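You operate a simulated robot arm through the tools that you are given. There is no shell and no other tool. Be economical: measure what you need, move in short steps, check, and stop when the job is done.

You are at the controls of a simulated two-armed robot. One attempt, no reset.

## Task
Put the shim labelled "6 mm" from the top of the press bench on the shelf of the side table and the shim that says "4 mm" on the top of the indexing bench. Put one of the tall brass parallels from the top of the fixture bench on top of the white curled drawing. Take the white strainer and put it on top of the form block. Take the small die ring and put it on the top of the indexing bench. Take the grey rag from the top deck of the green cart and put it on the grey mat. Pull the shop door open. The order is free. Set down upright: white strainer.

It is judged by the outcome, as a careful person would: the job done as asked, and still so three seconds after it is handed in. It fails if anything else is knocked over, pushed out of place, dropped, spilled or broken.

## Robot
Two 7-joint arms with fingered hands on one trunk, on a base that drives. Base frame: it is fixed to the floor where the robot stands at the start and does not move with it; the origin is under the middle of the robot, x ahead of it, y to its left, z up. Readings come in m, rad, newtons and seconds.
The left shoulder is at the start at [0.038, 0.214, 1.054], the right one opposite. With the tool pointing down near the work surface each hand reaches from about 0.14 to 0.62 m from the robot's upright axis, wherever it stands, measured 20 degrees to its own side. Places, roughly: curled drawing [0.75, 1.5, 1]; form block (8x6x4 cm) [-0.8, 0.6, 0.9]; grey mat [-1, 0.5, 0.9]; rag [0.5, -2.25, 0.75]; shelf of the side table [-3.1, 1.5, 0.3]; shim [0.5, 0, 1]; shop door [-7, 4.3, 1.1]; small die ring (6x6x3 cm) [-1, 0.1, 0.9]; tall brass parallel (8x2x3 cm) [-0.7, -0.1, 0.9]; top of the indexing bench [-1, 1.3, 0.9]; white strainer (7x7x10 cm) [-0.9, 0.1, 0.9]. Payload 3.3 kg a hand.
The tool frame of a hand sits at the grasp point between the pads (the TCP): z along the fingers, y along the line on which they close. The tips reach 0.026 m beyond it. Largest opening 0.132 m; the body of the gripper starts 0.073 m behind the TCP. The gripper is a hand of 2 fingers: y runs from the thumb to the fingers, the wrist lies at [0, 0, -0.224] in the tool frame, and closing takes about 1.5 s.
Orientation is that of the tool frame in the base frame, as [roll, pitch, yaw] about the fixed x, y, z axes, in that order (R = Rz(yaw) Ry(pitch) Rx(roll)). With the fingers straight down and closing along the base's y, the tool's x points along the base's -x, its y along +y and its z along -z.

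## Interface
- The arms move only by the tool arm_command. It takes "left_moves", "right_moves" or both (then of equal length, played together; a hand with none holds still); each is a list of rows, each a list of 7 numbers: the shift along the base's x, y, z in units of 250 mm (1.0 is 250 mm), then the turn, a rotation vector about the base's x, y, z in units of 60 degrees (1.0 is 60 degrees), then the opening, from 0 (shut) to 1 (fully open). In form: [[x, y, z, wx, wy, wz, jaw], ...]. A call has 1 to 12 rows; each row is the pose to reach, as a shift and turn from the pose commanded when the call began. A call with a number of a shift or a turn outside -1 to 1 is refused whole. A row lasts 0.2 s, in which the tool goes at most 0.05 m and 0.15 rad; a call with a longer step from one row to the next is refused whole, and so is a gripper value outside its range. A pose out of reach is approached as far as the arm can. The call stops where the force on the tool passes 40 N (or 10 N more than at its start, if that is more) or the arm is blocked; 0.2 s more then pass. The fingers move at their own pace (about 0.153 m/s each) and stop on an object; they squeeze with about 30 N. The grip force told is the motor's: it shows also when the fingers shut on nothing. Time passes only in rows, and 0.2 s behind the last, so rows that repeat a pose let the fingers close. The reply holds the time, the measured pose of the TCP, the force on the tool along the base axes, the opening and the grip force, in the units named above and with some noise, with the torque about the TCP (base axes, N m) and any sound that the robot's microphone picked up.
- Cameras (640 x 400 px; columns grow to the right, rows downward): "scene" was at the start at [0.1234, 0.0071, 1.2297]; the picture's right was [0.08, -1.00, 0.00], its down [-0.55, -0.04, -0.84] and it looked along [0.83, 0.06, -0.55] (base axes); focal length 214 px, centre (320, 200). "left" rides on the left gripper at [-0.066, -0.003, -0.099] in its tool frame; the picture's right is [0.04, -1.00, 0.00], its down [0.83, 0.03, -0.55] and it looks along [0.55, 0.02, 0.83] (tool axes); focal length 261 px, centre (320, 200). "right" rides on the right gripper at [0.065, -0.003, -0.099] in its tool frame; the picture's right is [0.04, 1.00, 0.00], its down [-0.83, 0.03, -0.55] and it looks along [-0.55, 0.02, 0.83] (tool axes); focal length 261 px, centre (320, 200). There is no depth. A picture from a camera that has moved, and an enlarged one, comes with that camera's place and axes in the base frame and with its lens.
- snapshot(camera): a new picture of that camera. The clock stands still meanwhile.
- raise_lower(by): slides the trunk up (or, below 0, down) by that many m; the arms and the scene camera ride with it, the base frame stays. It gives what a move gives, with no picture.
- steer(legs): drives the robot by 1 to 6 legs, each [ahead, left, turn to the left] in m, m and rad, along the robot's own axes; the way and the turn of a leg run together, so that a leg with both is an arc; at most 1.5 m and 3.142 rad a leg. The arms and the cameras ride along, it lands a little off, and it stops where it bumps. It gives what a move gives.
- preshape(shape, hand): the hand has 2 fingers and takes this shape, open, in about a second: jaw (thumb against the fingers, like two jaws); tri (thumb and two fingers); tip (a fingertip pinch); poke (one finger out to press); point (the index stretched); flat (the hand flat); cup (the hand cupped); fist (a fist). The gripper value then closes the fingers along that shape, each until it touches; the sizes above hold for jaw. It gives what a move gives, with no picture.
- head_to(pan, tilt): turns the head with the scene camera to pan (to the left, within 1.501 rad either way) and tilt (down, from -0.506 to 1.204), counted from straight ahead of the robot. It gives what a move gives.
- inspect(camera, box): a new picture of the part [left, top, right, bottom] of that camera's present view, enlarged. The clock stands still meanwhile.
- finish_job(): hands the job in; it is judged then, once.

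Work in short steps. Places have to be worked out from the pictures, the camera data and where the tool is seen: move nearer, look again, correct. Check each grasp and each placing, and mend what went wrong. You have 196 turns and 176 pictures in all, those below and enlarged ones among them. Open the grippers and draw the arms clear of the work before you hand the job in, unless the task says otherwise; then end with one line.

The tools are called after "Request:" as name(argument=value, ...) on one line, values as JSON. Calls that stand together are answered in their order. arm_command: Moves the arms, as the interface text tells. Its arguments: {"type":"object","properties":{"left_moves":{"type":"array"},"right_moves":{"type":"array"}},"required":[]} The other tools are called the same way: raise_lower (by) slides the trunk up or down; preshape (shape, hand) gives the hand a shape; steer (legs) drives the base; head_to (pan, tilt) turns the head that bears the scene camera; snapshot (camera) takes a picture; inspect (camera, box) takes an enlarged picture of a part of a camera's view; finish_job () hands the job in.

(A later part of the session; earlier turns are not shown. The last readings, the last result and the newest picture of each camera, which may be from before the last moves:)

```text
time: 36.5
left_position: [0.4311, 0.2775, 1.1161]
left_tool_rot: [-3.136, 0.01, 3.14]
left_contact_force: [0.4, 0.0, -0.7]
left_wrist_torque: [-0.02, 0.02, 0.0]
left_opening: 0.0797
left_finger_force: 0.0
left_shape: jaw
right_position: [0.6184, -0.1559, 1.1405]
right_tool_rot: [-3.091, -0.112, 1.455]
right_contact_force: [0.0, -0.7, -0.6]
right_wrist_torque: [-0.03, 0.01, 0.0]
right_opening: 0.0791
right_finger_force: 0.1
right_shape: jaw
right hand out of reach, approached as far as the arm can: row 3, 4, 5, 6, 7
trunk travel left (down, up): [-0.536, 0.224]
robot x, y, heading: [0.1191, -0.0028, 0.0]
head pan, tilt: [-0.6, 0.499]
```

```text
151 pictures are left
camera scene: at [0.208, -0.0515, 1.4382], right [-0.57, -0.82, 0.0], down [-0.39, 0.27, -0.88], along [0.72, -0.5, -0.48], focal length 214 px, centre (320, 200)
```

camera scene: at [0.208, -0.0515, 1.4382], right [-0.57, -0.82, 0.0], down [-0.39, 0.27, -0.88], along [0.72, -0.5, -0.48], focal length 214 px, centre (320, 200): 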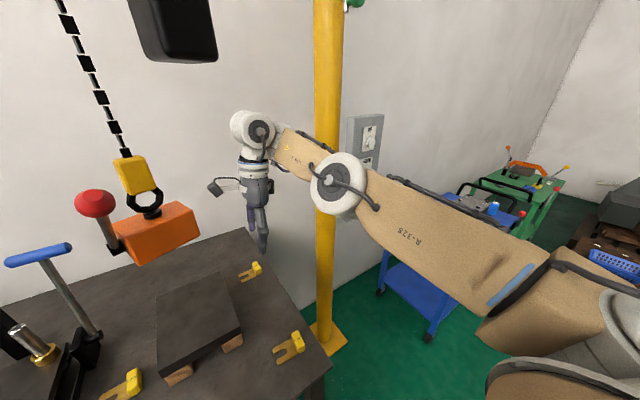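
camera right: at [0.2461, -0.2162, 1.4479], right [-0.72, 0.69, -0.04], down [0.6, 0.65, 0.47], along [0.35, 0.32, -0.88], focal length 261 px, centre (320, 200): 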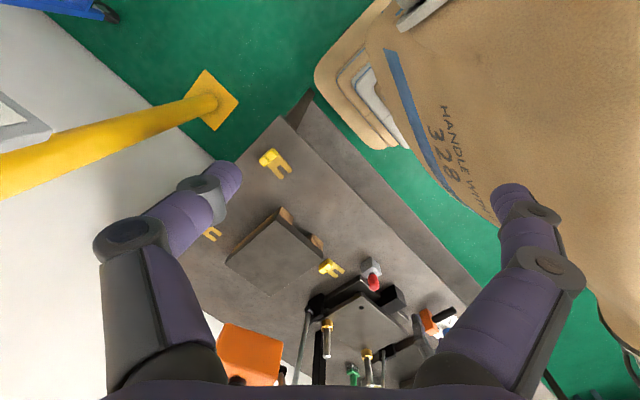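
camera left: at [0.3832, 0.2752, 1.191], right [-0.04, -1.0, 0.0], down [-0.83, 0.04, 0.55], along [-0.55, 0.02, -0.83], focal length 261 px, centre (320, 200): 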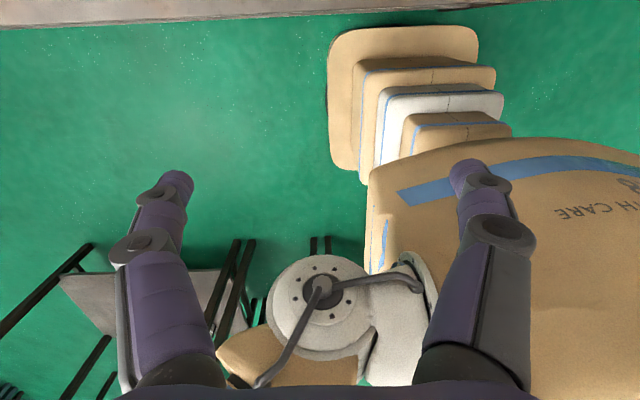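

The right arm only folds with the tool tilted back; its wrist branch is poor. I park it in that compact folded pose and work with the left arm.

Request:
arm_command(right_moves=[[-0.05, -0.03, 0.05, 0, 0.14, 0, 0.6], [-0.15, -0.06, 0.1, 0, 0.28, 0, 0.6], [-0.25, -0.1, 0.15, 0, 0.42, 0, 0.6], [-0.35, -0.15, 0.2, 0, 0.56, 0, 0.6], [-0.45, -0.2, 0.25, 0, 0.7, 0, 0.6], [-0.55, -0.25, 0.3, 0, 0.84, 0, 0.3], [-0.65, -0.3, 0.35, 0, 0.95, 0, 0.3], [-0.75, -0.35, 0.38, 0, 1.0, 0, 0.3]])

```text
time: 38.3
left_position: [0.4297, 0.2765, 1.1163]
left_tool_rot: [-3.136, 0.011, 3.14]
left_contact_force: [0.5, 0.6, -0.4]
left_wrist_torque: [0.0, 0.01, 0.0]
left_opening: 0.0794
left_finger_force: 0.0
left_shape: jaw
right_position: [0.4133, -0.2119, 1.2033]
right_tool_rot: [-2.09, 0.045, 1.429]
right_contact_force: [0.4, 0.0, -0.1]
right_wrist_torque: [0.0, 0.04, 0.01]
right_opening: 0.0402
right_finger_force: 0.1
right_shape: jaw
right hand out of reach, approached as far as the arm can: row 1, 2, 3, 4, 5, 6, 7, 8
trunk travel left (down, up): [-0.536, 0.224]
robot x, y, heading: [0.1186, -0.0023, -0.002]
head pan, tilt: [-0.6, 0.499]
```

I use the left hand for the 4 mm shim, turned 90° so it is narrow beside the hoist hook and closes along x. First turn of 60° at the present pose.

Request:
arm_command(left_moves=[[0, 0, 0, 0, 0, 0.14, 0.6], [0, 0, 0, 0, 0, 0.28, 0.6], [0, 0, 0, 0, 0, 0.42, 0.6], [0, 0, 0, 0, 0, 0.56, 0.6], [0, 0, 0, 0, 0, 0.7, 0.6], [0, 0, 0, 0, 0, 0.84, 0.6], [0, 0, 0, 0, 0, 0.98, 0.6]])

Request:
arm_command(left_moves=[[0.05, 0, 0, 0, 0, 0.13, 0.6], [0.1, 0, 0, 0, 0, 0.26, 0.6], [0.2, 0, 0, 0, 0, 0.39, 0.6], [0.3, 0, 0, 0, 0, 0.52, 0.6]])

Request:
snapshot(camera="left")

```text
time: 39.9
left_position: [0.4311, 0.2768, 1.1162]
left_tool_rot: [-3.135, 0.011, -2.114]
left_contact_force: [0.5, -0.8, 0.1]
left_wrist_torque: [0.0, 0.0, 0.0]
left_opening: 0.0795
left_finger_force: 0.1
left_shape: jaw
right_position: [0.4124, -0.2139, 1.2031]
right_tool_rot: [-2.092, 0.046, 1.429]
right_contact_force: [-0.7, -0.2, -0.1]
right_wrist_torque: [-0.01, 0.03, 0.03]
right_opening: 0.0399
right_finger_force: 0.1
right_shape: jaw
trunk travel left (down, up): [-0.536, 0.224]
robot x, y, heading: [0.1211, 0.0005, -0.002]
head pan, tilt: [-0.6, 0.499]
```

```text
time: 40.9
left_position: [0.5041, 0.276, 1.1163]
left_tool_rot: [-3.138, 0.008, -1.571]
left_contact_force: [0.8, 0.7, -0.9]
left_wrist_torque: [-0.02, 0.0, 0.01]
left_opening: 0.0792
left_finger_force: 0.0
left_shape: jaw
right_position: [0.4159, -0.2139, 1.203]
right_tool_rot: [-2.093, 0.045, 1.43]
right_contact_force: [0.1, 0.5, 2.1]
right_wrist_torque: [-0.02, -0.01, 0.0]
right_opening: 0.0398
right_finger_force: 0.0
right_shape: jaw
trunk travel left (down, up): [-0.536, 0.224]
robot x, y, heading: [0.1205, -0.0004, -0.005]
head pan, tilt: [-0.6, 0.499]
```

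```text
150 pictures are left
camera left: at [0.5052, 0.3413, 1.216], right [1.0, -0.04, 0.0], down [-0.04, -0.84, 0.54], along [-0.02, -0.54, -0.84], focal length 261 px, centre (320, 200)
```

left: 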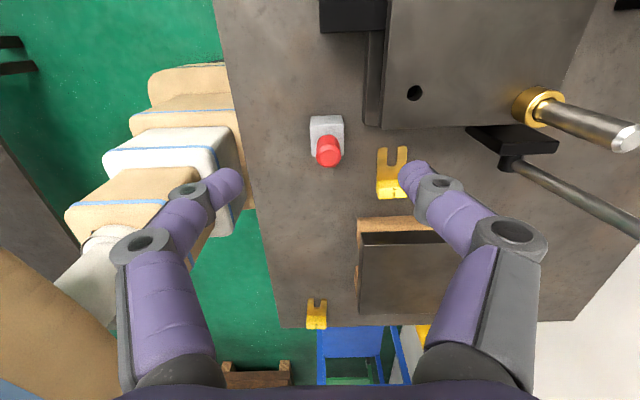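

4 mm tab at about (0.596,0.157). I move over it and down to z≈1.0.

Request:
arm_command(left_moves=[[0.08, -0.1, -0.08, 0, 0, 0, 0.6], [0.16, -0.2, -0.16, 0, 0, 0, 0.6], [0.24, -0.3, -0.24, 0, 0, 0, 0.6], [0.32, -0.4, -0.32, 0, 0, 0, 0.6], [0.364, -0.47, -0.44, 0, 0, 0, 0.6]])

Request:
snapshot(camera="left")

```text
time: 42.1
left_position: [0.5166, 0.2605, 1.0395]
left_tool_rot: [-3.135, 0.01, -1.573]
left_contact_force: [0.0, 0.0, -0.1]
left_wrist_torque: [-0.01, -0.02, 0.02]
left_opening: 0.0796
left_finger_force: 0.0
left_shape: jaw
left hand out of reach, approached as far as the arm can: row 1, 2, 3, 4, 5
right_position: [0.4148, -0.2141, 1.2044]
right_tool_rot: [-2.093, 0.046, 1.429]
right_contact_force: [0.6, -0.2, 0.0]
right_wrist_torque: [0.0, 0.03, -0.01]
right_opening: 0.0397
right_finger_force: 0.1
right_shape: jaw
trunk travel left (down, up): [-0.536, 0.224]
robot x, y, heading: [0.1187, 0.002, -0.003]
head pan, tilt: [-0.6, 0.499]
```

```text
149 pictures are left
camera left: at [0.518, 0.3257, 1.1399], right [1.0, -0.04, 0.01], down [-0.04, -0.84, 0.54], along [-0.02, -0.54, -0.84], focal length 261 px, centre (320, 200)
```

left: 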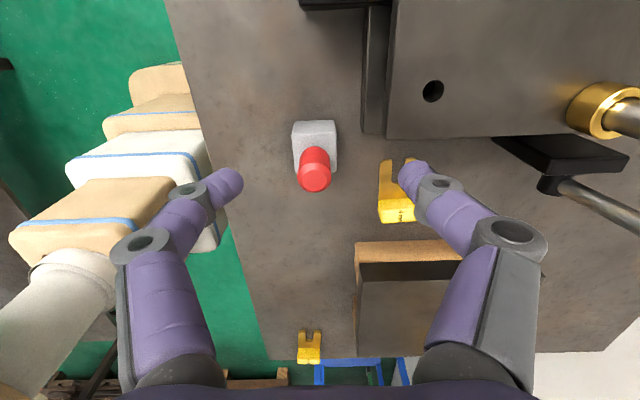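

The left stalls too when reaching across; I shift the base 0.12 m right and 0.03 m ahead so the shim is straight before the left shoulder.

Request:
steer(legs=[[0.04, -0.12, 0]])

Request:
snapshot(camera="left")

```text
time: 43.4
left_position: [0.5202, 0.1662, 1.0403]
left_tool_rot: [-3.132, 0.009, -1.538]
left_contact_force: [0.6, -0.8, 0.2]
left_wrist_torque: [0.03, 0.09, -0.01]
left_opening: 0.0792
left_finger_force: 0.1
left_shape: jaw
right_position: [0.4345, -0.3127, 1.2045]
right_tool_rot: [-2.095, 0.046, 1.465]
right_contact_force: [-1.8, -1.0, -0.4]
right_wrist_torque: [0.04, -0.11, -0.11]
right_opening: 0.04
right_finger_force: 0.1
right_shape: jaw
trunk travel left (down, up): [-0.536, 0.224]
robot x, y, heading: [0.1343, -0.1108, 0.039]
head pan, tilt: [-0.6, 0.499]
```

```text
148 pictures are left
camera left: at [0.5193, 0.2297, 1.1409], right [1.0, -0.01, 0.01], down [-0.01, -0.84, 0.55], along [0.0, -0.55, -0.84], focal length 261 px, centre (320, 200)
```

left: 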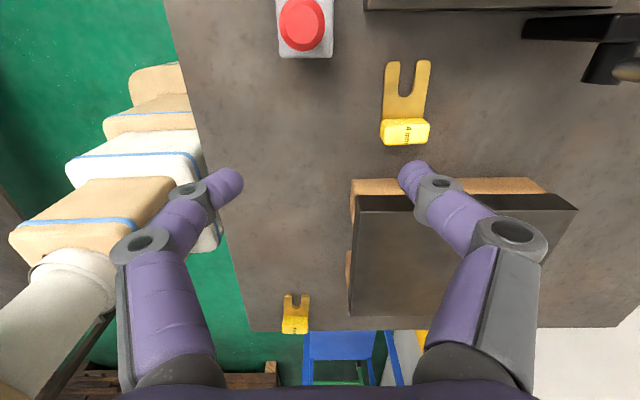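

Shim at (0.597,0.154); the base touched something ahead so I won't go further forward. I move the hand to it at 1.04 height.

Request:
arm_command(left_moves=[[0.15, -0.02, 0, 0, 0, -0.03, 0.6], [0.308, -0.048, 0, 0, 0, -0.03, 0.6], [0.308, -0.048, -0.15, 0, 0, -0.03, 0.6], [0.308, -0.048, -0.3, 0, 0, -0.03, 0.6]])

Request:
snapshot(camera="left")

```text
time: 44.4
left_position: [0.5464, 0.2008, 0.9908]
left_tool_rot: [-3.128, 0.005, -1.567]
left_contact_force: [1.2, -0.4, 0.5]
left_wrist_torque: [-0.01, -0.02, 0.03]
left_opening: 0.0796
left_finger_force: 0.1
left_shape: jaw
left hand out of reach, approached as far as the arm can: row 1, 2, 3, 4
right_position: [0.436, -0.3135, 1.203]
right_tool_rot: [-2.093, 0.045, 1.465]
right_contact_force: [0.4, 0.4, 0.3]
right_wrist_torque: [-0.02, 0.02, -0.01]
right_opening: 0.0399
right_finger_force: 0.1
right_shape: jaw
trunk travel left (down, up): [-0.536, 0.224]
robot x, y, heading: [0.133, -0.1062, 0.033]
head pan, tilt: [-0.6, 0.499]
```

```text
147 pictures are left
camera left: at [0.547, 0.265, 1.0904], right [1.0, -0.04, 0.01], down [-0.04, -0.84, 0.55], along [-0.01, -0.55, -0.84], focal length 261 px, centre (320, 200)
```

left: 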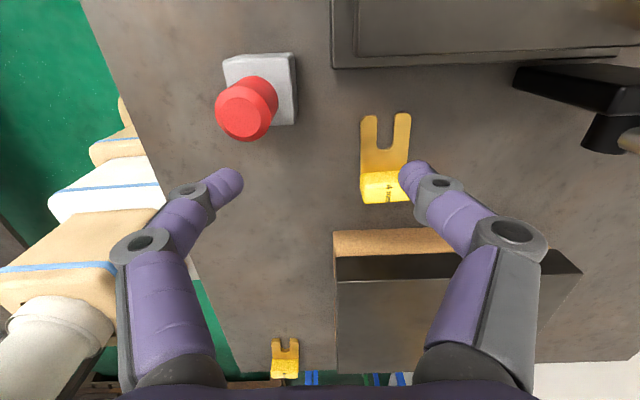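

The left wrist wants the forearm sloping down steeply, so a higher shoulder should help. I raise the trunk 0.2 m more, then descend toward the shim.

Request:
raise_lower(by=0.2)

Request:
arm_command(left_moves=[[0, 0, -0.18, 0, 0, 0, 0.6], [0, 0, -0.36, 0, 0, 0, 0.6], [0, 0, -0.54, 0, 0, 0, 0.6], [0.05, -0.02, -0.72, 0, 0, 0, 0.6], [0.12, -0.09, -0.76, 0, 0, 0, 0.6], [0.2, -0.188, -0.8, 0, 0, 0, 0.6]])

Request:
snapshot(camera="left")

```text
time: 46.5
left_position: [0.5416, 0.2001, 1.1926]
left_tool_rot: [-3.127, 0.006, -1.569]
left_contact_force: [-4.3, 3.0, -1.2]
left_wrist_torque: [-0.33, -0.41, 0.09]
left_opening: 0.0791
left_finger_force: 0.0
left_shape: jaw
right_position: [0.4333, -0.311, 1.4043]
right_tool_rot: [-2.096, 0.045, 1.462]
right_contact_force: [0.2, 0.4, 0.1]
right_wrist_torque: [0.03, -0.01, -0.01]
right_opening: 0.0397
right_finger_force: 0.0
right_shape: jaw
trunk travel left (down, up): [-0.736, 0.024]
robot x, y, heading: [0.1358, -0.1102, 0.035]
head pan, tilt: [-0.6, 0.499]
```

```text
time: 47.9
left_position: [0.501, 0.2386, 1.0987]
left_tool_rot: [-3.125, 0.005, -1.57]
left_contact_force: [-0.1, 0.4, 0.1]
left_wrist_torque: [0.0, 0.04, 0.0]
left_opening: 0.0795
left_finger_force: 0.1
left_shape: jaw
left hand out of reach, approached as far as the arm can: row 1, 2, 3, 4, 5, 6
right_position: [0.4354, -0.3114, 1.4037]
right_tool_rot: [-2.094, 0.046, 1.463]
right_contact_force: [-0.8, -0.4, -0.2]
right_wrist_torque: [0.01, -0.02, -0.01]
right_opening: 0.0397
right_finger_force: 0.0
right_shape: jaw
trunk travel left (down, up): [-0.736, 0.024]
robot x, y, heading: [0.1382, -0.107, 0.035]
head pan, tilt: [-0.6, 0.499]
```

```text
146 pictures are left
camera left: at [0.5016, 0.303, 1.1989], right [1.0, -0.04, 0.02], down [-0.04, -0.84, 0.55], along [-0.01, -0.55, -0.84], focal length 261 px, centre (320, 200)
```

left: 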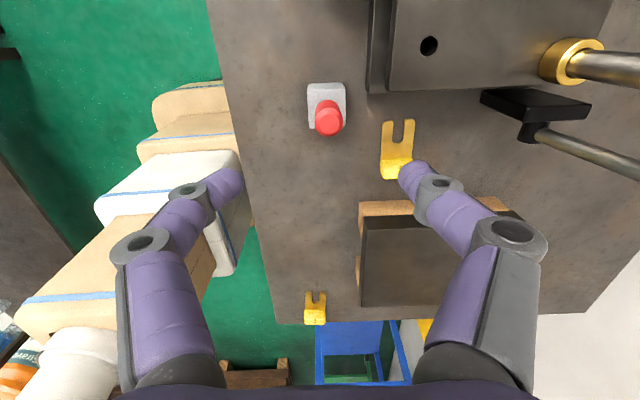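

Reach seems coupled to gripper yaw. I turn the left hand back to its original yaw and test the reach again.

Request:
arm_command(left_moves=[[0, 0, 0, 0, 0, -0.14, 0.6], [0, 0, 0, 0, 0, -0.28, 0.6], [0, 0, 0, 0, 0, -0.42, 0.6], [0, 0, 0, 0, 0, -0.56, 0.6], [0, 0, 0, 0, 0, -0.7, 0.6], [0, 0, 0, 0, 0, -0.84, 0.6], [0, 0, 0, 0, 0, -0.98, 0.6]])

Request:
arm_command(left_moves=[[0, 0, -0.1, 0, 0, -0.13, 0.6], [0, 0, -0.2, 0, 0, -0.26, 0.6], [0, 0, -0.3, 0, 0, -0.39, 0.6], [0.1, -0.05, -0.4, 0, 0, -0.52, 0.6], [0.2, -0.1, -0.4, 0, 0, -0.52, 0.6], [0.3, -0.2, -0.4, 0, 0, -0.52, 0.6], [0.38, -0.32, -0.4, 0, 0, -0.52, 0.6]])

```text
time: 49.5
left_position: [0.5059, 0.2355, 1.1056]
left_tool_rot: [-3.125, 0.005, -2.598]
left_contact_force: [0.0, 0.2, 0.4]
left_wrist_torque: [0.0, -0.02, 0.0]
left_opening: 0.0794
left_finger_force: 0.1
left_shape: jaw
right_position: [0.4339, -0.3126, 1.4027]
right_tool_rot: [-2.096, 0.044, 1.463]
right_contact_force: [0.2, 0.2, -0.5]
right_wrist_torque: [-0.03, -0.01, 0.0]
right_opening: 0.0398
right_finger_force: 0.0
right_shape: jaw
trunk travel left (down, up): [-0.736, 0.024]
robot x, y, heading: [0.1376, -0.1104, 0.036]
head pan, tilt: [-0.6, 0.499]
```

```text
time: 51.1
left_position: [0.5138, 0.2401, 1.1053]
left_tool_rot: [-3.124, 0.006, -3.139]
left_contact_force: [-0.2, -0.7, -0.7]
left_wrist_torque: [0.01, 0.02, -0.03]
left_opening: 0.0795
left_finger_force: 0.0
left_shape: jaw
left hand out of reach, approached as far as the arm can: row 1, 2, 3, 4, 5, 6, 7
right_position: [0.4345, -0.3128, 1.4037]
right_tool_rot: [-2.095, 0.045, 1.463]
right_contact_force: [0.0, 0.0, -0.3]
right_wrist_torque: [0.01, 0.0, -0.05]
right_opening: 0.0398
right_finger_force: 0.1
right_shape: jaw
trunk travel left (down, up): [-0.736, 0.024]
robot x, y, heading: [0.1317, -0.1128, 0.035]
head pan, tilt: [-0.6, 0.499]
```

Yaw does not matter; it stalls at the same place. I look at the left arm's posture.

Request:
head_to(pan=0.7, tilt=0.55)

Request:
snapshot(camera="scene")

```text
time: 52.6
left_position: [0.5144, 0.24, 1.1069]
left_tool_rot: [-3.123, 0.006, -3.138]
left_contact_force: [-0.3, 0.1, 0.1]
left_wrist_torque: [0.02, 0.01, -0.02]
left_opening: 0.0796
left_finger_force: 0.2
left_shape: jaw
right_position: [0.4348, -0.3135, 1.4024]
right_tool_rot: [-2.094, 0.044, 1.464]
right_contact_force: [0.1, -0.3, -0.3]
right_wrist_torque: [0.01, -0.01, 0.0]
right_opening: 0.0398
right_finger_force: 0.1
right_shape: jaw
trunk travel left (down, up): [-0.736, 0.024]
robot x, y, heading: [0.135, -0.1123, 0.029]
head pan, tilt: [0.7, 0.55]
```

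```text
145 pictures are left
camera scene: at [0.2103, -0.0495, 1.6338], right [0.67, -0.74, 0.0], down [-0.39, -0.35, -0.85], along [0.63, 0.57, -0.52], focal length 214 px, centre (320, 200)
```

scene: 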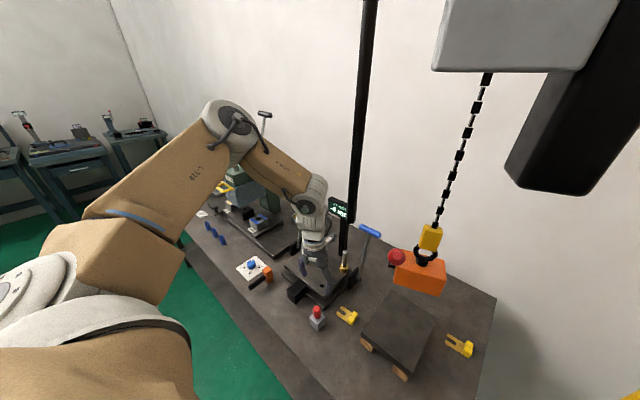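

The elbow is up; wrist bend is what limits. Tilting the tool forward about 30° should relax it and suits the grasp (closing along y). I approach with that tilt.

Request:
arm_command(left_moves=[[0, 0, 0, 0, -0.14, 0, 0.6], [0, 0, 0, 0, -0.28, 0, 0.6], [0.07, -0.07, -0.08, 0, -0.42, 0, 0.6], [0.14, -0.14, -0.16, 0, -0.5, 0, 0.6], [0.2, -0.21, -0.24, 0, -0.5, 0, 0.6], [0.27, -0.28, -0.32, 0, -0.5, 0, 0.6], [0.33, -0.344, -0.42, 0, -0.5, 0, 0.6]])

Request:
inspect(camera="scene", box=[220, 200, 460, 350])

```text
time: 54.2
left_position: [0.5528, 0.2087, 1.1064]
left_tool_rot: [-3.123, 0.53, -3.14]
left_contact_force: [-0.5, -0.3, -0.4]
left_wrist_torque: [-0.02, -0.02, 0.02]
left_opening: 0.0795
left_finger_force: 0.0
left_shape: jaw
left hand out of reach, approached as far as the arm can: row 4, 5, 6, 7
right_position: [0.4344, -0.3134, 1.4036]
right_tool_rot: [-2.097, 0.044, 1.464]
right_contact_force: [0.0, 0.1, 0.5]
right_wrist_torque: [-0.01, -0.01, 0.01]
right_opening: 0.0399
right_finger_force: 0.0
right_shape: jaw
trunk travel left (down, up): [-0.736, 0.024]
robot x, y, heading: [0.1299, -0.1088, 0.034]
head pan, tilt: [0.7, 0.55]
```

```text
2.67 times, centred on (340, 275) of scene
camera zoom: at [0.2099, -0.049, 1.6338], right [0.67, -0.74, 0.0], down [-0.39, -0.35, -0.85], along [0.63, 0.57, -0.52], focal length 572 px, centre (267, 0)
```

zoom: 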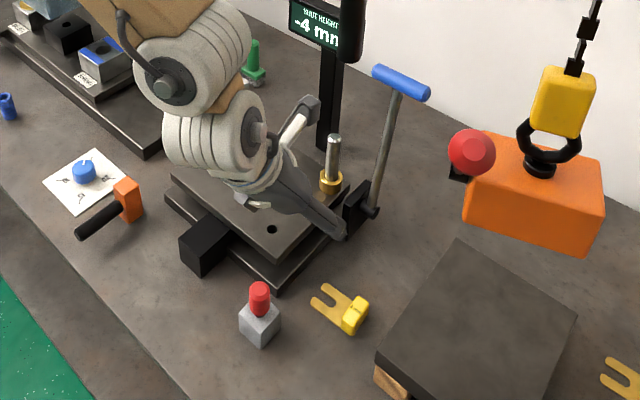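

I probe which direction is blocked: a pure downward move, then see.

Request:
arm_command(left_moves=[[0, 0, -0.12, 0, 0, 0, 0.6], [0, 0, -0.24, 0, 0, 0, 0.6]])

Request:
arm_command(left_moves=[[0.12, 0, 0, 0, 0, 0, 0.6], [0.24, 0, 0, 0, 0, 0, 0.6]])

Request:
arm_command(left_moves=[[0, 0.1, 0, 0, 0, 0, 0.6], [0, 0.2, 0, 0, 0, 0, 0.6]])

```text
time: 54.8
left_position: [0.5418, 0.229, 1.0917]
left_tool_rot: [-3.124, 0.527, 3.141]
left_contact_force: [0.3, -0.1, 0.6]
left_wrist_torque: [0.02, 0.03, -0.04]
left_opening: 0.0791
left_finger_force: 0.1
left_shape: jaw
left hand out of reach, approached as far as the arm can: row 1, 2
right_position: [0.4352, -0.3115, 1.4024]
right_tool_rot: [-2.094, 0.046, 1.463]
right_contact_force: [-0.8, 0.4, -0.8]
right_wrist_torque: [-0.05, 0.01, 0.03]
right_opening: 0.0399
right_finger_force: 0.1
right_shape: jaw
trunk travel left (down, up): [-0.736, 0.024]
robot x, y, heading: [0.1342, -0.1105, 0.032]
head pan, tilt: [0.7, 0.55]
```

```text
time: 55.4
left_position: [0.5943, 0.2368, 1.1061]
left_tool_rot: [-3.124, 0.529, -3.139]
left_contact_force: [0.4, 0.4, 0.4]
left_wrist_torque: [0.0, 0.0, 0.01]
left_opening: 0.0795
left_finger_force: 0.0
left_shape: jaw
left hand out of reach, approached as far as the arm can: row 1, 2
right_position: [0.4343, -0.3127, 1.4031]
right_tool_rot: [-2.094, 0.043, 1.463]
right_contact_force: [0.6, 0.5, 0.5]
right_wrist_torque: [-0.01, -0.04, -0.02]
right_opening: 0.0396
right_finger_force: 0.2
right_shape: jaw
trunk travel left (down, up): [-0.736, 0.024]
robot x, y, heading: [0.1333, -0.1118, 0.038]
head pan, tilt: [0.7, 0.55]
```

```text
time: 56.0
left_position: [0.5915, 0.2865, 1.1046]
left_tool_rot: [-3.125, 0.532, -3.138]
left_contact_force: [0.1, 1.2, -0.4]
left_wrist_torque: [0.03, -0.01, -0.01]
left_opening: 0.0793
left_finger_force: 0.0
left_shape: jaw
right_position: [0.4331, -0.3126, 1.404]
right_tool_rot: [-2.096, 0.045, 1.462]
right_contact_force: [0.2, -0.3, -0.1]
right_wrist_torque: [-0.01, 0.03, 0.03]
right_opening: 0.04
right_finger_force: 0.1
right_shape: jaw
trunk travel left (down, up): [-0.736, 0.024]
robot x, y, heading: [0.1366, -0.1124, 0.037]
head pan, tilt: [0.7, 0.55]
```

Forward and left are free, right/down is not: with the trunk so high the shoulder limits it. I return to the starting trunk height: back off 0.4 m first, then lower.

Request:
steer(legs=[[-0.4, 0, -0.037]])

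Request:
raise_lower(by=-0.38)

Request:
arm_command(left_moves=[[0, 0, 0.18, 0, 0.1, 0, 0.6], [0, 0, 0.36, 0, 0.2, 0, 0.6], [0, 0, 0.54, 0, 0.3, 0, 0.6], [0, 0, 0.72, 0, 0.4, 0, 0.6], [0, 0, 0.9, 0, 0.5, 0, 0.6], [0, 0, 1.0, 0, 0.5, 0, 0.6]])

```text
time: 58.5
left_position: [0.2077, 0.2616, 1.1057]
left_tool_rot: [-3.126, 0.53, 3.104]
left_contact_force: [-0.4, 0.0, 0.2]
left_wrist_torque: [0.01, -0.04, 0.02]
left_opening: 0.0795
left_finger_force: 0.1
left_shape: jaw
right_position: [0.0282, -0.3292, 1.4023]
right_tool_rot: [-2.097, 0.042, 1.422]
right_contact_force: [-0.9, -0.8, 0.7]
right_wrist_torque: [0.01, -0.01, -0.05]
right_opening: 0.04
right_finger_force: 0.1
right_shape: jaw
trunk travel left (down, up): [-0.736, 0.024]
robot x, y, heading: [-0.2628, -0.1176, -0.008]
head pan, tilt: [0.7, 0.55]
```

```text
time: 62.1
left_position: [0.2086, 0.2621, 0.7239]
left_tool_rot: [-3.126, 0.532, 3.104]
left_contact_force: [0.5, 0.4, -0.5]
left_wrist_torque: [0.0, 0.03, 0.04]
left_opening: 0.0795
left_finger_force: 0.0
left_shape: jaw
right_position: [0.0281, -0.3282, 1.0234]
right_tool_rot: [-2.096, 0.046, 1.422]
right_contact_force: [-0.6, 0.0, 0.3]
right_wrist_torque: [-0.04, -0.01, -0.02]
right_opening: 0.0401
right_finger_force: 0.1
right_shape: jaw
trunk travel left (down, up): [-0.356, 0.404]
robot x, y, heading: [-0.263, -0.1127, -0.008]
head pan, tilt: [0.7, 0.55]
```

```text
time: 63.5
left_position: [0.1856, 0.2658, 0.9622]
left_tool_rot: [-3.104, 0.008, 3.108]
left_contact_force: [0.9, -0.3, 0.5]
left_wrist_torque: [0.0, -0.01, 0.0]
left_opening: 0.0793
left_finger_force: 0.0
left_shape: jaw
left hand out of reach, approached as far as the arm can: row 5, 6
right_position: [0.0278, -0.3291, 1.0238]
right_tool_rot: [-2.093, 0.044, 1.423]
right_contact_force: [0.4, -0.2, 0.3]
right_wrist_torque: [0.01, 0.0, 0.03]
right_opening: 0.0398
right_finger_force: 0.1
right_shape: jaw
trunk travel left (down, up): [-0.356, 0.404]
robot x, y, heading: [-0.2616, -0.1154, -0.004]
head pan, tilt: [0.7, 0.55]
```

In free space now, I test sliding the hand to the right by 0.2 m at this height.

Request:
arm_command(left_moves=[[0, -0.16, -0.04, 0, 0, 0, 0.6], [0, -0.32, -0.08, 0, 0, 0, 0.6], [0, -0.48, -0.12, 0, 0, 0, 0.6], [0, -0.64, -0.16, 0, 0, 0, 0.6], [0, -0.8, -0.2, 0, 0, 0, 0.6]])

```text
time: 64.8
left_position: [0.1486, 0.1416, 0.9172]
left_tool_rot: [-3.103, 0.008, 3.111]
left_contact_force: [-0.2, -0.7, -0.6]
left_wrist_torque: [0.04, -0.02, 0.01]
left_opening: 0.0796
left_finger_force: 0.1
left_shape: jaw
left hand out of reach, approached as far as the arm can: row 2, 3, 4, 5
right_position: [0.0288, -0.3289, 1.0233]
right_tool_rot: [-2.094, 0.043, 1.422]
right_contact_force: [0.1, 0.1, -0.1]
right_wrist_torque: [0.03, 0.0, -0.02]
right_opening: 0.0398
right_finger_force: 0.1
right_shape: jaw
trunk travel left (down, up): [-0.356, 0.404]
robot x, y, heading: [-0.2661, -0.1182, -0.008]
head pan, tilt: [0.7, 0.55]
```

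The left arm reaches well when its hand is kept to the left. I'll hold it in that comfortable pose and position with base and trunk instead. Returning the hand to rel. (0.45,0.38) and raising the trunk 0.12.

Request:
arm_command(left_moves=[[0.05, 0.16, 0.02, 0, 0, 0, 0.6], [0.1, 0.3, 0.04, 0, 0, 0, 0.6], [0.14, 0.42, 0.06, 0, 0, 0, 0.6], [0.16, 0.5, 0.1, 0, 0, 0, 0.6]])

Request:
raise_lower(by=0.14)

```text
time: 65.8
left_position: [0.1884, 0.266, 0.9419]
left_tool_rot: [-3.107, 0.006, 3.109]
left_contact_force: [0.3, 0.2, -0.1]
left_wrist_torque: [0.04, 0.0, -0.04]
left_opening: 0.0794
left_finger_force: 0.0
left_shape: jaw
right_position: [0.0283, -0.3283, 1.0231]
right_tool_rot: [-2.093, 0.043, 1.423]
right_contact_force: [-0.3, -0.1, -0.2]
right_wrist_torque: [0.03, 0.02, -0.01]
right_opening: 0.0398
right_finger_force: 0.0
right_shape: jaw
trunk travel left (down, up): [-0.356, 0.404]
robot x, y, heading: [-0.262, -0.1151, -0.01]
head pan, tilt: [0.7, 0.55]
```

```text
time: 67.4
left_position: [0.1877, 0.2639, 1.084]
left_tool_rot: [-3.105, 0.019, 3.108]
left_contact_force: [-0.3, 0.3, -0.4]
left_wrist_torque: [0.04, 0.03, -0.01]
left_opening: 0.0794
left_finger_force: 0.1
left_shape: jaw
right_position: [0.0284, -0.3294, 1.1633]
right_tool_rot: [-2.094, 0.043, 1.424]
right_contact_force: [0.2, 0.1, 0.1]
right_wrist_torque: [0.03, -0.02, -0.02]
right_opening: 0.0398
right_finger_force: 0.1
right_shape: jaw
trunk travel left (down, up): [-0.496, 0.264]
robot x, y, heading: [-0.2613, -0.1162, -0.006]
head pan, tilt: [0.7, 0.55]
```

Hand sits at rel (0.449,0.380). I drive so it comes above the 4 mm shim, staying slightly left of the hoist lever (y≈0.04), at safe height.

Request:
steer(legs=[[0, -0.092, 0.006], [0.37, 0, 0]])

Request:
snapshot(camera="left")

Request:
snapshot(camera="scene")

```text
time: 70.4
left_position: [0.5416, 0.1826, 1.0849]
left_tool_rot: [-3.106, 0.021, 3.126]
left_contact_force: [-0.4, -0.6, -0.9]
left_wrist_torque: [0.04, 0.04, -0.04]
left_opening: 0.0791
left_finger_force: 0.0
left_shape: jaw
right_position: [0.3916, -0.414, 1.1625]
right_tool_rot: [-2.094, 0.043, 1.438]
right_contact_force: [0.5, 0.2, 0.0]
right_wrist_torque: [0.0, 0.01, -0.03]
right_opening: 0.0398
right_finger_force: 0.0
right_shape: jaw
trunk travel left (down, up): [-0.496, 0.264]
robot x, y, heading: [0.094, -0.2031, 0.008]
head pan, tilt: [0.7, 0.55]
```

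```text
143 pictures are left
camera left: at [0.6049, 0.1821, 1.1859], right [-0.06, -1.0, 0.04], down [-0.84, 0.07, 0.53], along [-0.54, 0.0, -0.84], focal length 261 px, centre (320, 200)
```

left: 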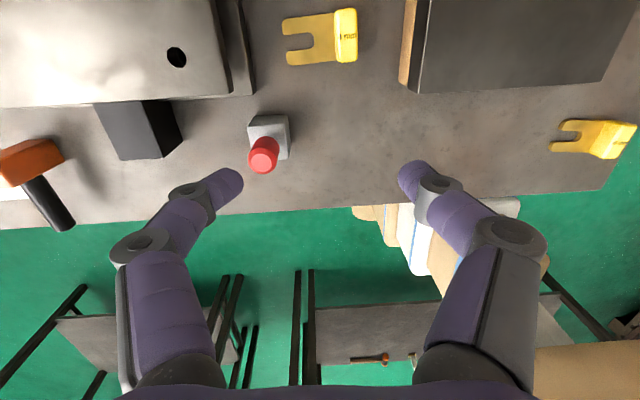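

```text
142 pictures are left
camera scene: at [0.1796, -0.1467, 1.3935], right [0.65, -0.76, 0.0], down [-0.4, -0.34, -0.85], along [0.65, 0.56, -0.52], focal length 214 px, centre (320, 200)
```

scene: 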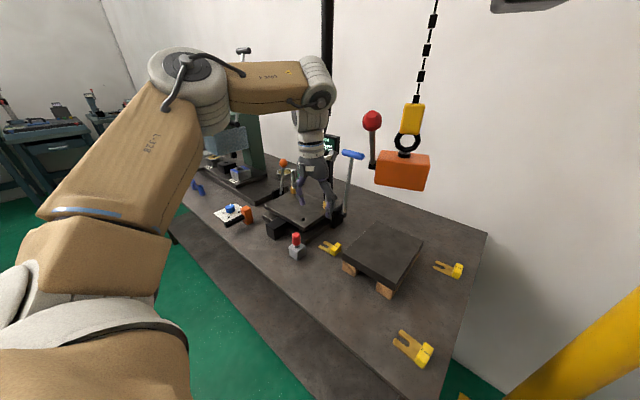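

Shim seen at about (0.60,0.15). I try the last 0.056 m with the arm.

Request:
arm_command(left_moves=[[0.11, -0.06, 0, 0, 0, 0.0, 0.5], [0.224, -0.12, 0, 0, 0, 0.0, 0.5]])

```text
time: 71.0
left_position: [0.5469, 0.172, 1.0684]
left_tool_rot: [-3.104, 0.019, 3.127]
left_contact_force: [0.3, -1.0, 0.0]
left_wrist_torque: [0.03, 0.01, -0.02]
left_opening: 0.0666
left_finger_force: 0.1
left_shape: jaw
left hand out of reach, approached as far as the arm can: row 1, 2
right_position: [0.391, -0.4141, 1.1631]
right_tool_rot: [-2.094, 0.044, 1.439]
right_contact_force: [-0.1, 0.4, -0.3]
right_wrist_torque: [-0.01, -0.02, 0.03]
right_opening: 0.0396
right_finger_force: 0.0
right_shape: jaw
trunk travel left (down, up): [-0.496, 0.264]
robot x, y, heading: [0.0991, -0.205, 0.009]
head pan, tilt: [0.7, 0.55]
```

Arm can't extend more tool-down; tilting the tool forward ~14° gains the needed 5 cm with the wrist fixed.

Request:
arm_command(left_moves=[[0.1, -0.03, 0, 0, -0.13, 0, 0.5], [0.21, -0.07, 0, 0, -0.26, 0, 0.5]])

Request:
snapshot(camera="left")

```text
time: 71.6
left_position: [0.6004, 0.1536, 1.0696]
left_tool_rot: [-3.109, 0.294, 3.125]
left_contact_force: [0.2, 0.0, 0.4]
left_wrist_torque: [0.0, -0.01, -0.02]
left_opening: 0.0665
left_finger_force: 0.0
left_shape: jaw
right_position: [0.3903, -0.4138, 1.1622]
right_tool_rot: [-2.095, 0.044, 1.438]
right_contact_force: [0.7, 0.1, -0.4]
right_wrist_torque: [-0.02, -0.01, 0.0]
right_opening: 0.0399
right_finger_force: 0.0
right_shape: jaw
trunk travel left (down, up): [-0.496, 0.264]
robot x, y, heading: [0.0983, -0.2084, 0.006]
head pan, tilt: [0.7, 0.55]
```

```text
141 pictures are left
camera left: at [0.6338, 0.1542, 1.1832], right [-0.07, -1.0, 0.02], down [-0.96, 0.07, 0.29], along [-0.29, 0.0, -0.96], focal length 261 px, centre (320, 200)
```

left: 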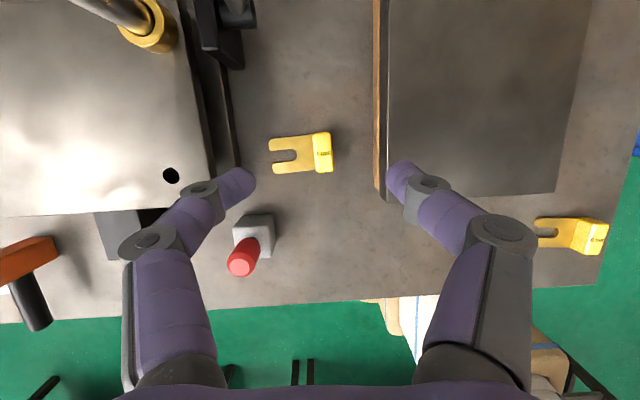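

Now at (0.600,0.154) with no reach warning. I narrow the opening to ~0.045 m, nudge y, and lower with the trunk 0.13 m.

Request:
arm_command(left_moves=[[0, -0.014, 0, 0, 0, 0, 0.33], [0, -0.014, 0, 0, 0, 0, 0.33]])

Request:
raise_lower(by=-0.13)

Request:
snapshot(camera="left")

Request:
snapshot(camera="scene")

```text
time: 72.2
left_position: [0.6017, 0.1518, 1.0692]
left_tool_rot: [-3.11, 0.293, 3.126]
left_contact_force: [0.8, 0.0, -0.5]
left_wrist_torque: [0.01, -0.03, 0.01]
left_opening: 0.0441
left_finger_force: 0.2
left_shape: jaw
right_position: [0.3903, -0.4147, 1.1627]
right_tool_rot: [-2.095, 0.043, 1.438]
right_contact_force: [-0.3, -0.4, 0.0]
right_wrist_torque: [-0.01, 0.01, -0.02]
right_opening: 0.0397
right_finger_force: 0.1
right_shape: jaw
trunk travel left (down, up): [-0.496, 0.264]
robot x, y, heading: [0.0954, -0.2041, 0.008]
head pan, tilt: [0.7, 0.55]
```

```text
time: 73.8
left_position: [0.6012, 0.1553, 0.9385]
left_tool_rot: [-3.109, 0.293, 3.124]
left_contact_force: [-1.1, 0.5, -0.2]
left_wrist_torque: [0.0, -0.01, 0.02]
left_opening: 0.0437
left_finger_force: 0.0
left_shape: jaw
right_position: [0.3902, -0.4148, 1.0322]
right_tool_rot: [-2.096, 0.043, 1.438]
right_contact_force: [0.4, 0.0, -0.1]
right_wrist_torque: [0.0, -0.02, -0.01]
right_opening: 0.0397
right_finger_force: 0.0
right_shape: jaw
trunk travel left (down, up): [-0.366, 0.394]
robot x, y, heading: [0.0972, -0.207, 0.008]
head pan, tilt: [0.7, 0.55]
```

```text
140 pictures are left
camera left: at [0.635, 0.1536, 1.0533], right [-0.07, -1.0, 0.02], down [-0.96, 0.07, 0.29], along [-0.29, 0.0, -0.96], focal length 261 px, centre (320, 200)
```

left: 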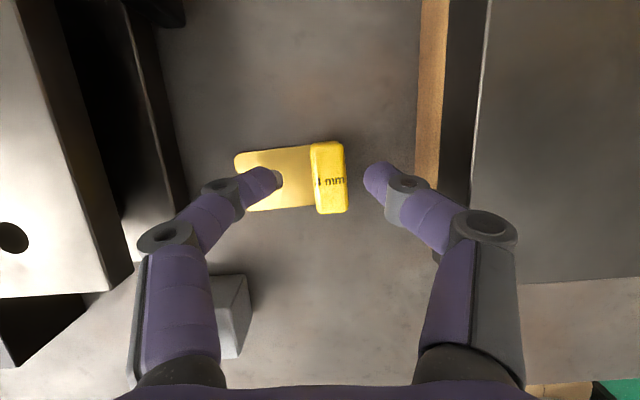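

```text
139 pictures are left
camera scene: at [0.1931, -0.1465, 1.263], right [0.65, -0.76, 0.0], down [-0.4, -0.34, -0.85], along [0.65, 0.56, -0.52], focal length 214 px, centre (320, 200)
```

scene: 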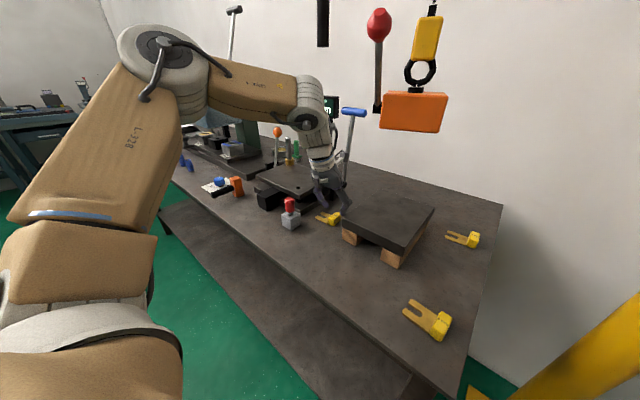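

Tab is between the fingers, slightly to -y. I shift 6 mm, go down 2 cm, then close.

Request:
arm_command(left_moves=[[0, -0.024, -0.02, 0, 0, 0, 0.33], [0, -0.024, -0.05, 0, 0, 0, 0.33], [0, -0.024, -0.075, 0, 0, 0, 0.33], [0, -0.024, -0.075, 0, 0, 0, 0.1], [0, -0.024, -0.075, 0, 0, 0, 0], [0, -0.024, -0.075, 0, 0, 0, 0], [0, -0.024, -0.075, 0, 0, 0, 0]])

Request:
snapshot(camera="left")

```text
time: 75.4
left_position: [0.6006, 0.1484, 0.9189]
left_tool_rot: [-3.107, 0.294, 3.124]
left_contact_force: [0.7, -0.3, 0.1]
left_wrist_torque: [-0.04, 0.01, -0.01]
left_opening: 0.0144
left_finger_force: 29.8
left_shape: jaw
right_position: [0.3902, -0.4149, 1.0327]
right_tool_rot: [-2.095, 0.043, 1.437]
right_contact_force: [-0.2, -0.8, 0.3]
right_wrist_torque: [-0.01, 0.01, -0.03]
right_opening: 0.0397
right_finger_force: 0.0
right_shape: jaw
trunk travel left (down, up): [-0.366, 0.394]
robot x, y, heading: [0.092, -0.2029, 0.011]
head pan, tilt: [0.7, 0.55]
```

```text
138 pictures are left
camera left: at [0.635, 0.1479, 1.0331], right [-0.07, -1.0, 0.02], down [-0.96, 0.07, 0.29], along [-0.29, 0.0, -0.96], focal length 261 px, centre (320, 200)
```

left: 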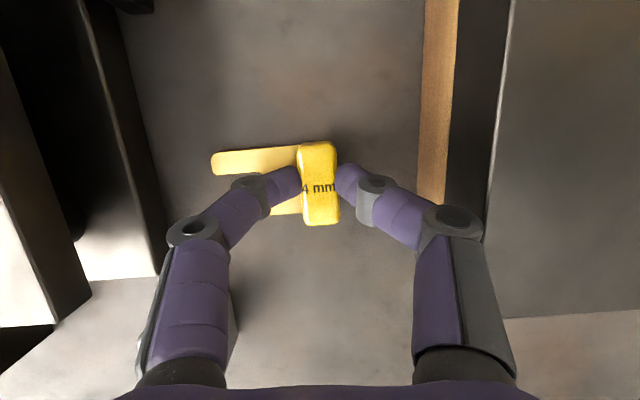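

Gripped (opening 14 mm, 30 N). I lift with the trunk and back away.

Request:
raise_lower(by=0.15)

Request:
steer(legs=[[-0.45, 0, 0]])

Request:
snapshot(camera="left")

Request:
head_to(pan=1.5, tilt=0.35)

Request:
snapshot(camera="scene")

```text
time: 77.2
left_position: [0.6021, 0.1473, 1.0708]
left_tool_rot: [-3.11, 0.294, 3.124]
left_contact_force: [0.1, 0.0, -1.3]
left_wrist_torque: [0.0, 0.01, -0.03]
left_opening: 0.0148
left_finger_force: 30.4
left_shape: jaw
right_position: [0.3904, -0.415, 1.183]
right_tool_rot: [-2.095, 0.043, 1.438]
right_contact_force: [-0.1, 0.7, 0.2]
right_wrist_torque: [0.0, -0.03, 0.01]
right_opening: 0.0399
right_finger_force: 0.1
right_shape: jaw
trunk travel left (down, up): [-0.516, 0.244]
robot x, y, heading: [0.0981, -0.204, 0.007]
head pan, tilt: [0.7, 0.55]
```

```text
time: 79.9
left_position: [0.151, 0.1467, 1.0698]
left_tool_rot: [-3.108, 0.293, 3.14]
left_contact_force: [-0.3, 0.2, -0.2]
left_wrist_torque: [-0.04, -0.01, 0.01]
left_opening: 0.0144
left_finger_force: 30.4
left_shape: jaw
right_position: [-0.0519, -0.4179, 1.1836]
right_tool_rot: [-2.096, 0.042, 1.455]
right_contact_force: [0.0, 1.0, 0.4]
right_wrist_torque: [0.03, 0.0, -0.04]
right_opening: 0.0399
right_finger_force: 0.0
right_shape: jaw
trunk travel left (down, up): [-0.516, 0.244]
robot x, y, heading: [-0.3525, -0.2125, 0.022]
head pan, tilt: [0.7, 0.55]
```

```text
137 pictures are left
camera left: at [0.1849, 0.1478, 1.1843], right [-0.05, -1.0, 0.02], down [-0.96, 0.05, 0.29], along [-0.29, 0.0, -0.96], focal length 261 px, centre (320, 200)
```

left: 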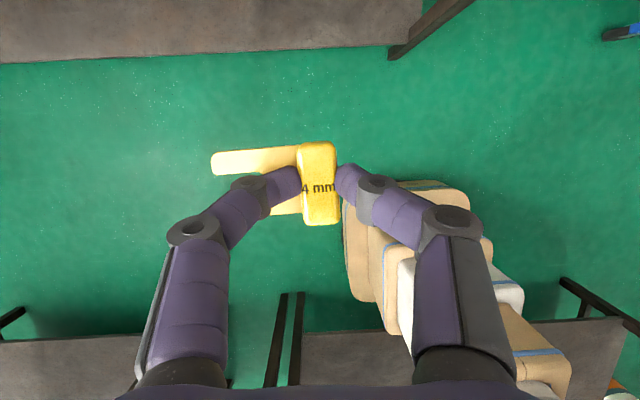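

```text
time: 81.0
left_position: [0.1514, 0.1477, 1.0693]
left_tool_rot: [-3.107, 0.293, 3.141]
left_contact_force: [-0.1, -0.3, -0.5]
left_wrist_torque: [0.0, -0.01, 0.01]
left_opening: 0.0144
left_finger_force: 30.1
left_shape: jaw
right_position: [-0.0508, -0.4182, 1.1839]
right_tool_rot: [-2.093, 0.044, 1.454]
right_contact_force: [0.2, 0.7, -0.4]
right_wrist_torque: [-0.03, -0.02, -0.04]
right_opening: 0.0397
right_finger_force: 0.1
right_shape: jaw
trunk travel left (down, up): [-0.516, 0.244]
robot x, y, heading: [-0.3489, -0.2161, 0.027]
head pan, tilt: [1.499, 0.351]
```

```text
136 pictures are left
camera scene: at [-0.3307, -0.1198, 1.4319], right [1.0, -0.05, 0.0], down [-0.02, -0.34, -0.94], along [0.04, 0.94, -0.34], focal length 214 px, centre (320, 200)
```

scene: 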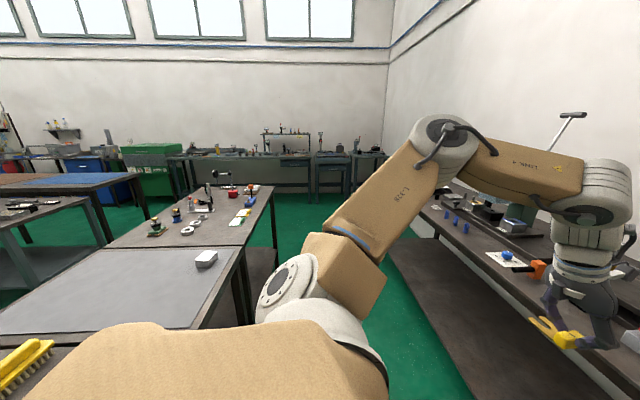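

The indexing bench lies behind-left (beyond the mat bench). I enlarge that bench to find free room.

Request:
inspect(camera="scene", box=[100, 175, 292, 295])

```text
3.33 times, centred on (196, 235) of scene
camera zoom: at [-0.3307, -0.1198, 1.4319], right [1.0, -0.05, 0.0], down [-0.02, -0.34, -0.94], along [0.04, 0.94, -0.34], focal length 715 px, centre (733, 83)
```

zoom: 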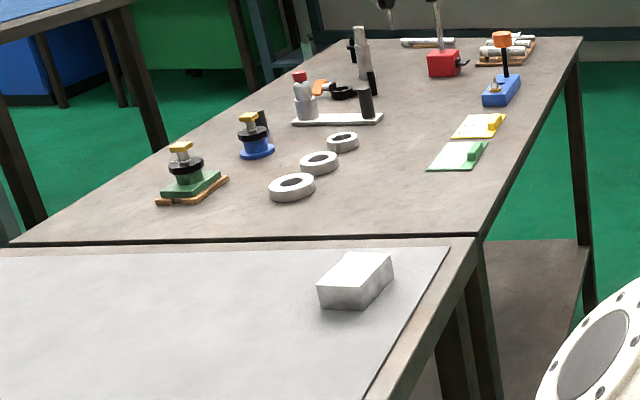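

Free spot found about (-0.875,0.97) between rings and cards. I first slide along the aisle to y≈1.32.

Request:
steer(legs=[[0.06, 0, -0.027], [0, 0.8, 0], [0, 0.73, 0]])

Request:
snapshot(camera="scene")

```text
time: 89.4
left_position: [0.2189, 1.6528, 1.0712]
left_tool_rot: [-3.108, 0.293, 3.109]
left_contact_force: [0.2, 0.3, -1.8]
left_wrist_torque: [-0.03, 0.01, -0.01]
left_opening: 0.0142
left_finger_force: 30.5
left_shape: jaw
right_position: [-0.0027, 1.0954, 1.1829]
right_tool_rot: [-2.094, 0.042, 1.423]
right_contact_force: [-0.2, 0.0, -0.9]
right_wrist_torque: [-0.01, 0.02, -0.01]
right_opening: 0.04
right_finger_force: 0.0
right_shape: jaw
trunk travel left (down, up): [-0.516, 0.244]
robot x, y, heading: [-0.2945, 1.3083, -0.01]
head pan, tilt: [1.499, 0.351]
```

```text
134 pictures are left
camera scene: at [-0.2724, 1.4012, 1.4319], right [1.0, -0.08, 0.0], down [-0.03, -0.34, -0.94], along [0.07, 0.94, -0.34], focal length 214 px, centre (320, 200)
```

scene: 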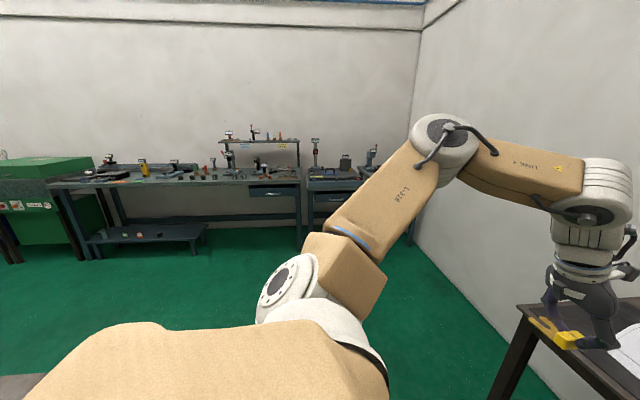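

Now I turn right by half a turn so the left hand sweeps over the aisle and the low mat corner.

Request:
steer(legs=[[0, 0, -1.57], [0, 0, -1.56]])

Request:
head_to(pan=0.4, tilt=0.6)

Request:
snapshot(camera="scene")

Request:
snapshot(camera="left")

```text
time: 97.5
left_position: [-0.814, 0.9766, 1.0702]
left_tool_rot: [-3.111, 0.294, -0.059]
left_contact_force: [-0.3, -0.5, -1.1]
left_wrist_torque: [0.02, -0.01, 0.01]
left_opening: 0.0138
left_finger_force: 29.6
left_shape: jaw
right_position: [-0.5797, 1.5284, 1.1823]
right_tool_rot: [-2.096, 0.043, -1.746]
right_contact_force: [0.2, -0.1, 0.5]
right_wrist_torque: [-0.05, 0.02, 0.04]
right_opening: 0.0399
right_finger_force: 0.1
right_shape: jaw
trunk travel left (down, up): [-0.516, 0.244]
robot x, y, heading: [-0.2923, 1.3052, 3.108]
head pan, tilt: [1.499, 0.351]
```

```text
time: 98.8
left_position: [-0.8145, 0.9772, 1.0701]
left_tool_rot: [-3.109, 0.292, -0.057]
left_contact_force: [-0.1, -0.3, -1.1]
left_wrist_torque: [-0.01, -0.02, 0.0]
left_opening: 0.014
left_finger_force: 30.5
left_shape: jaw
right_position: [-0.5791, 1.5286, 1.1835]
right_tool_rot: [-2.096, 0.044, -1.745]
right_contact_force: [0.7, 0.4, 0.5]
right_wrist_torque: [-0.04, 0.02, 0.02]
right_opening: 0.0397
right_finger_force: 0.1
right_shape: jaw
trunk travel left (down, up): [-0.516, 0.244]
robot x, y, heading: [-0.296, 1.3045, 3.11]
head pan, tilt: [0.4, 0.6]
```

```text
133 pictures are left
camera scene: at [-0.3933, 1.2763, 1.4091], right [-0.36, 0.93, 0.0], down [0.53, 0.2, -0.82], along [-0.77, -0.3, -0.57], focal length 214 px, centre (320, 200)
```

scene: 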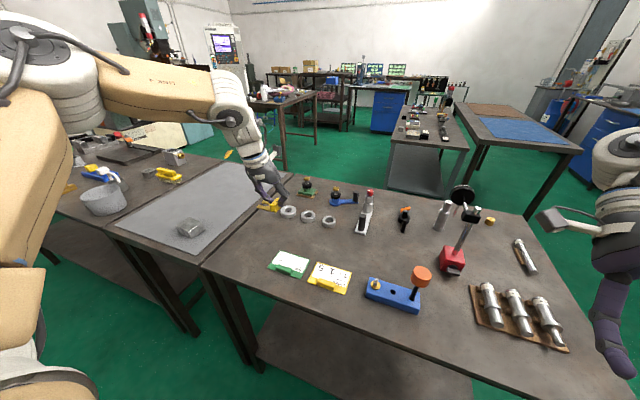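

```text
132 pictures are left
camera left: at [-0.8483, 0.9775, 1.1839], right [0.11, 0.99, 0.02], down [0.95, -0.11, 0.29], along [0.29, -0.01, -0.96], focal length 261 px, centre (320, 200)
```

left: 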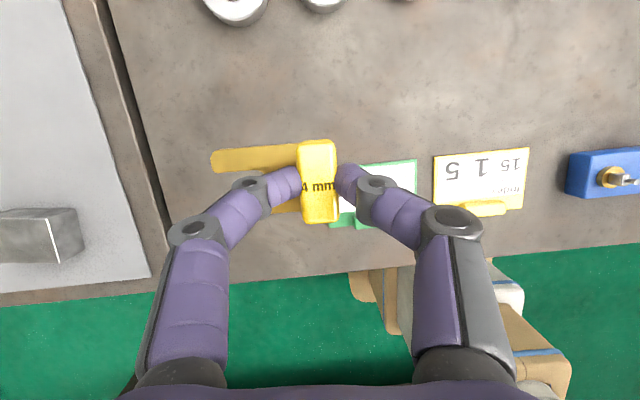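

The spot between rings and cards is clear; I drive 5.5 cm ahead and 1.5 cm left, then lower the trunk most of the way.

Request:
steer(legs=[[0.055, 0.015, 0.03]])

Request:
raise_lower(by=-0.125)

Request:
snapshot(camera="left")

```text
time: 99.8
left_position: [-0.859, 0.9467, 1.0679]
left_tool_rot: [-3.107, 0.29, -0.03]
left_contact_force: [-0.3, -0.3, -1.5]
left_wrist_torque: [0.02, -0.05, 0.0]
left_opening: 0.014
left_finger_force: 30.4
left_shape: jaw
right_position: [-0.641, 1.5048, 1.1829]
right_tool_rot: [-2.093, 0.047, -1.716]
right_contact_force: [-0.3, -0.5, -0.4]
right_wrist_torque: [-0.05, -0.04, -0.01]
right_opening: 0.0396
right_finger_force: 0.0
right_shape: jaw
trunk travel left (down, up): [-0.516, 0.244]
robot x, y, heading: [-0.3458, 1.2931, 3.141]
head pan, tilt: [0.4, 0.6]
```

```text
time: 101.3
left_position: [-0.8578, 0.9473, 0.9455]
left_tool_rot: [-3.112, 0.294, -0.031]
left_contact_force: [0.6, -0.5, -0.6]
left_wrist_torque: [0.01, -0.02, 0.01]
left_opening: 0.0141
left_finger_force: 29.8
left_shape: jaw
right_position: [-0.6389, 1.5057, 1.0582]
right_tool_rot: [-2.098, 0.043, -1.714]
right_contact_force: [0.1, 0.5, 0.2]
right_wrist_torque: [-0.01, -0.02, 0.02]
right_opening: 0.0399
right_finger_force: 0.0
right_shape: jaw
trunk travel left (down, up): [-0.391, 0.369]
robot x, y, heading: [-0.3494, 1.2946, 3.141]
head pan, tilt: [0.4, 0.6]
```

```text
131 pictures are left
camera left: at [-0.892, 0.9471, 1.0593], right [0.08, 1.0, 0.02], down [0.95, -0.08, 0.29], along [0.29, 0.0, -0.96], focal length 261 px, centre (320, 200)
```

left: 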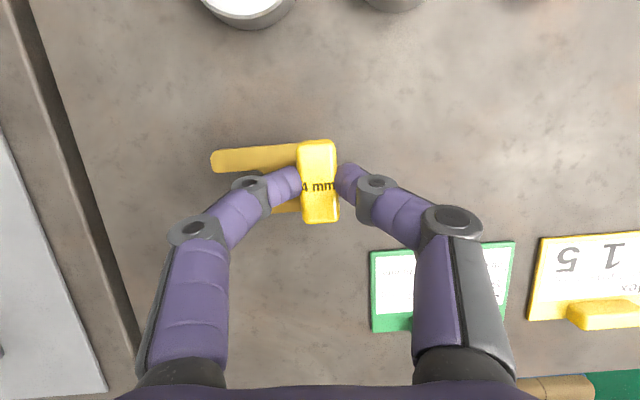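

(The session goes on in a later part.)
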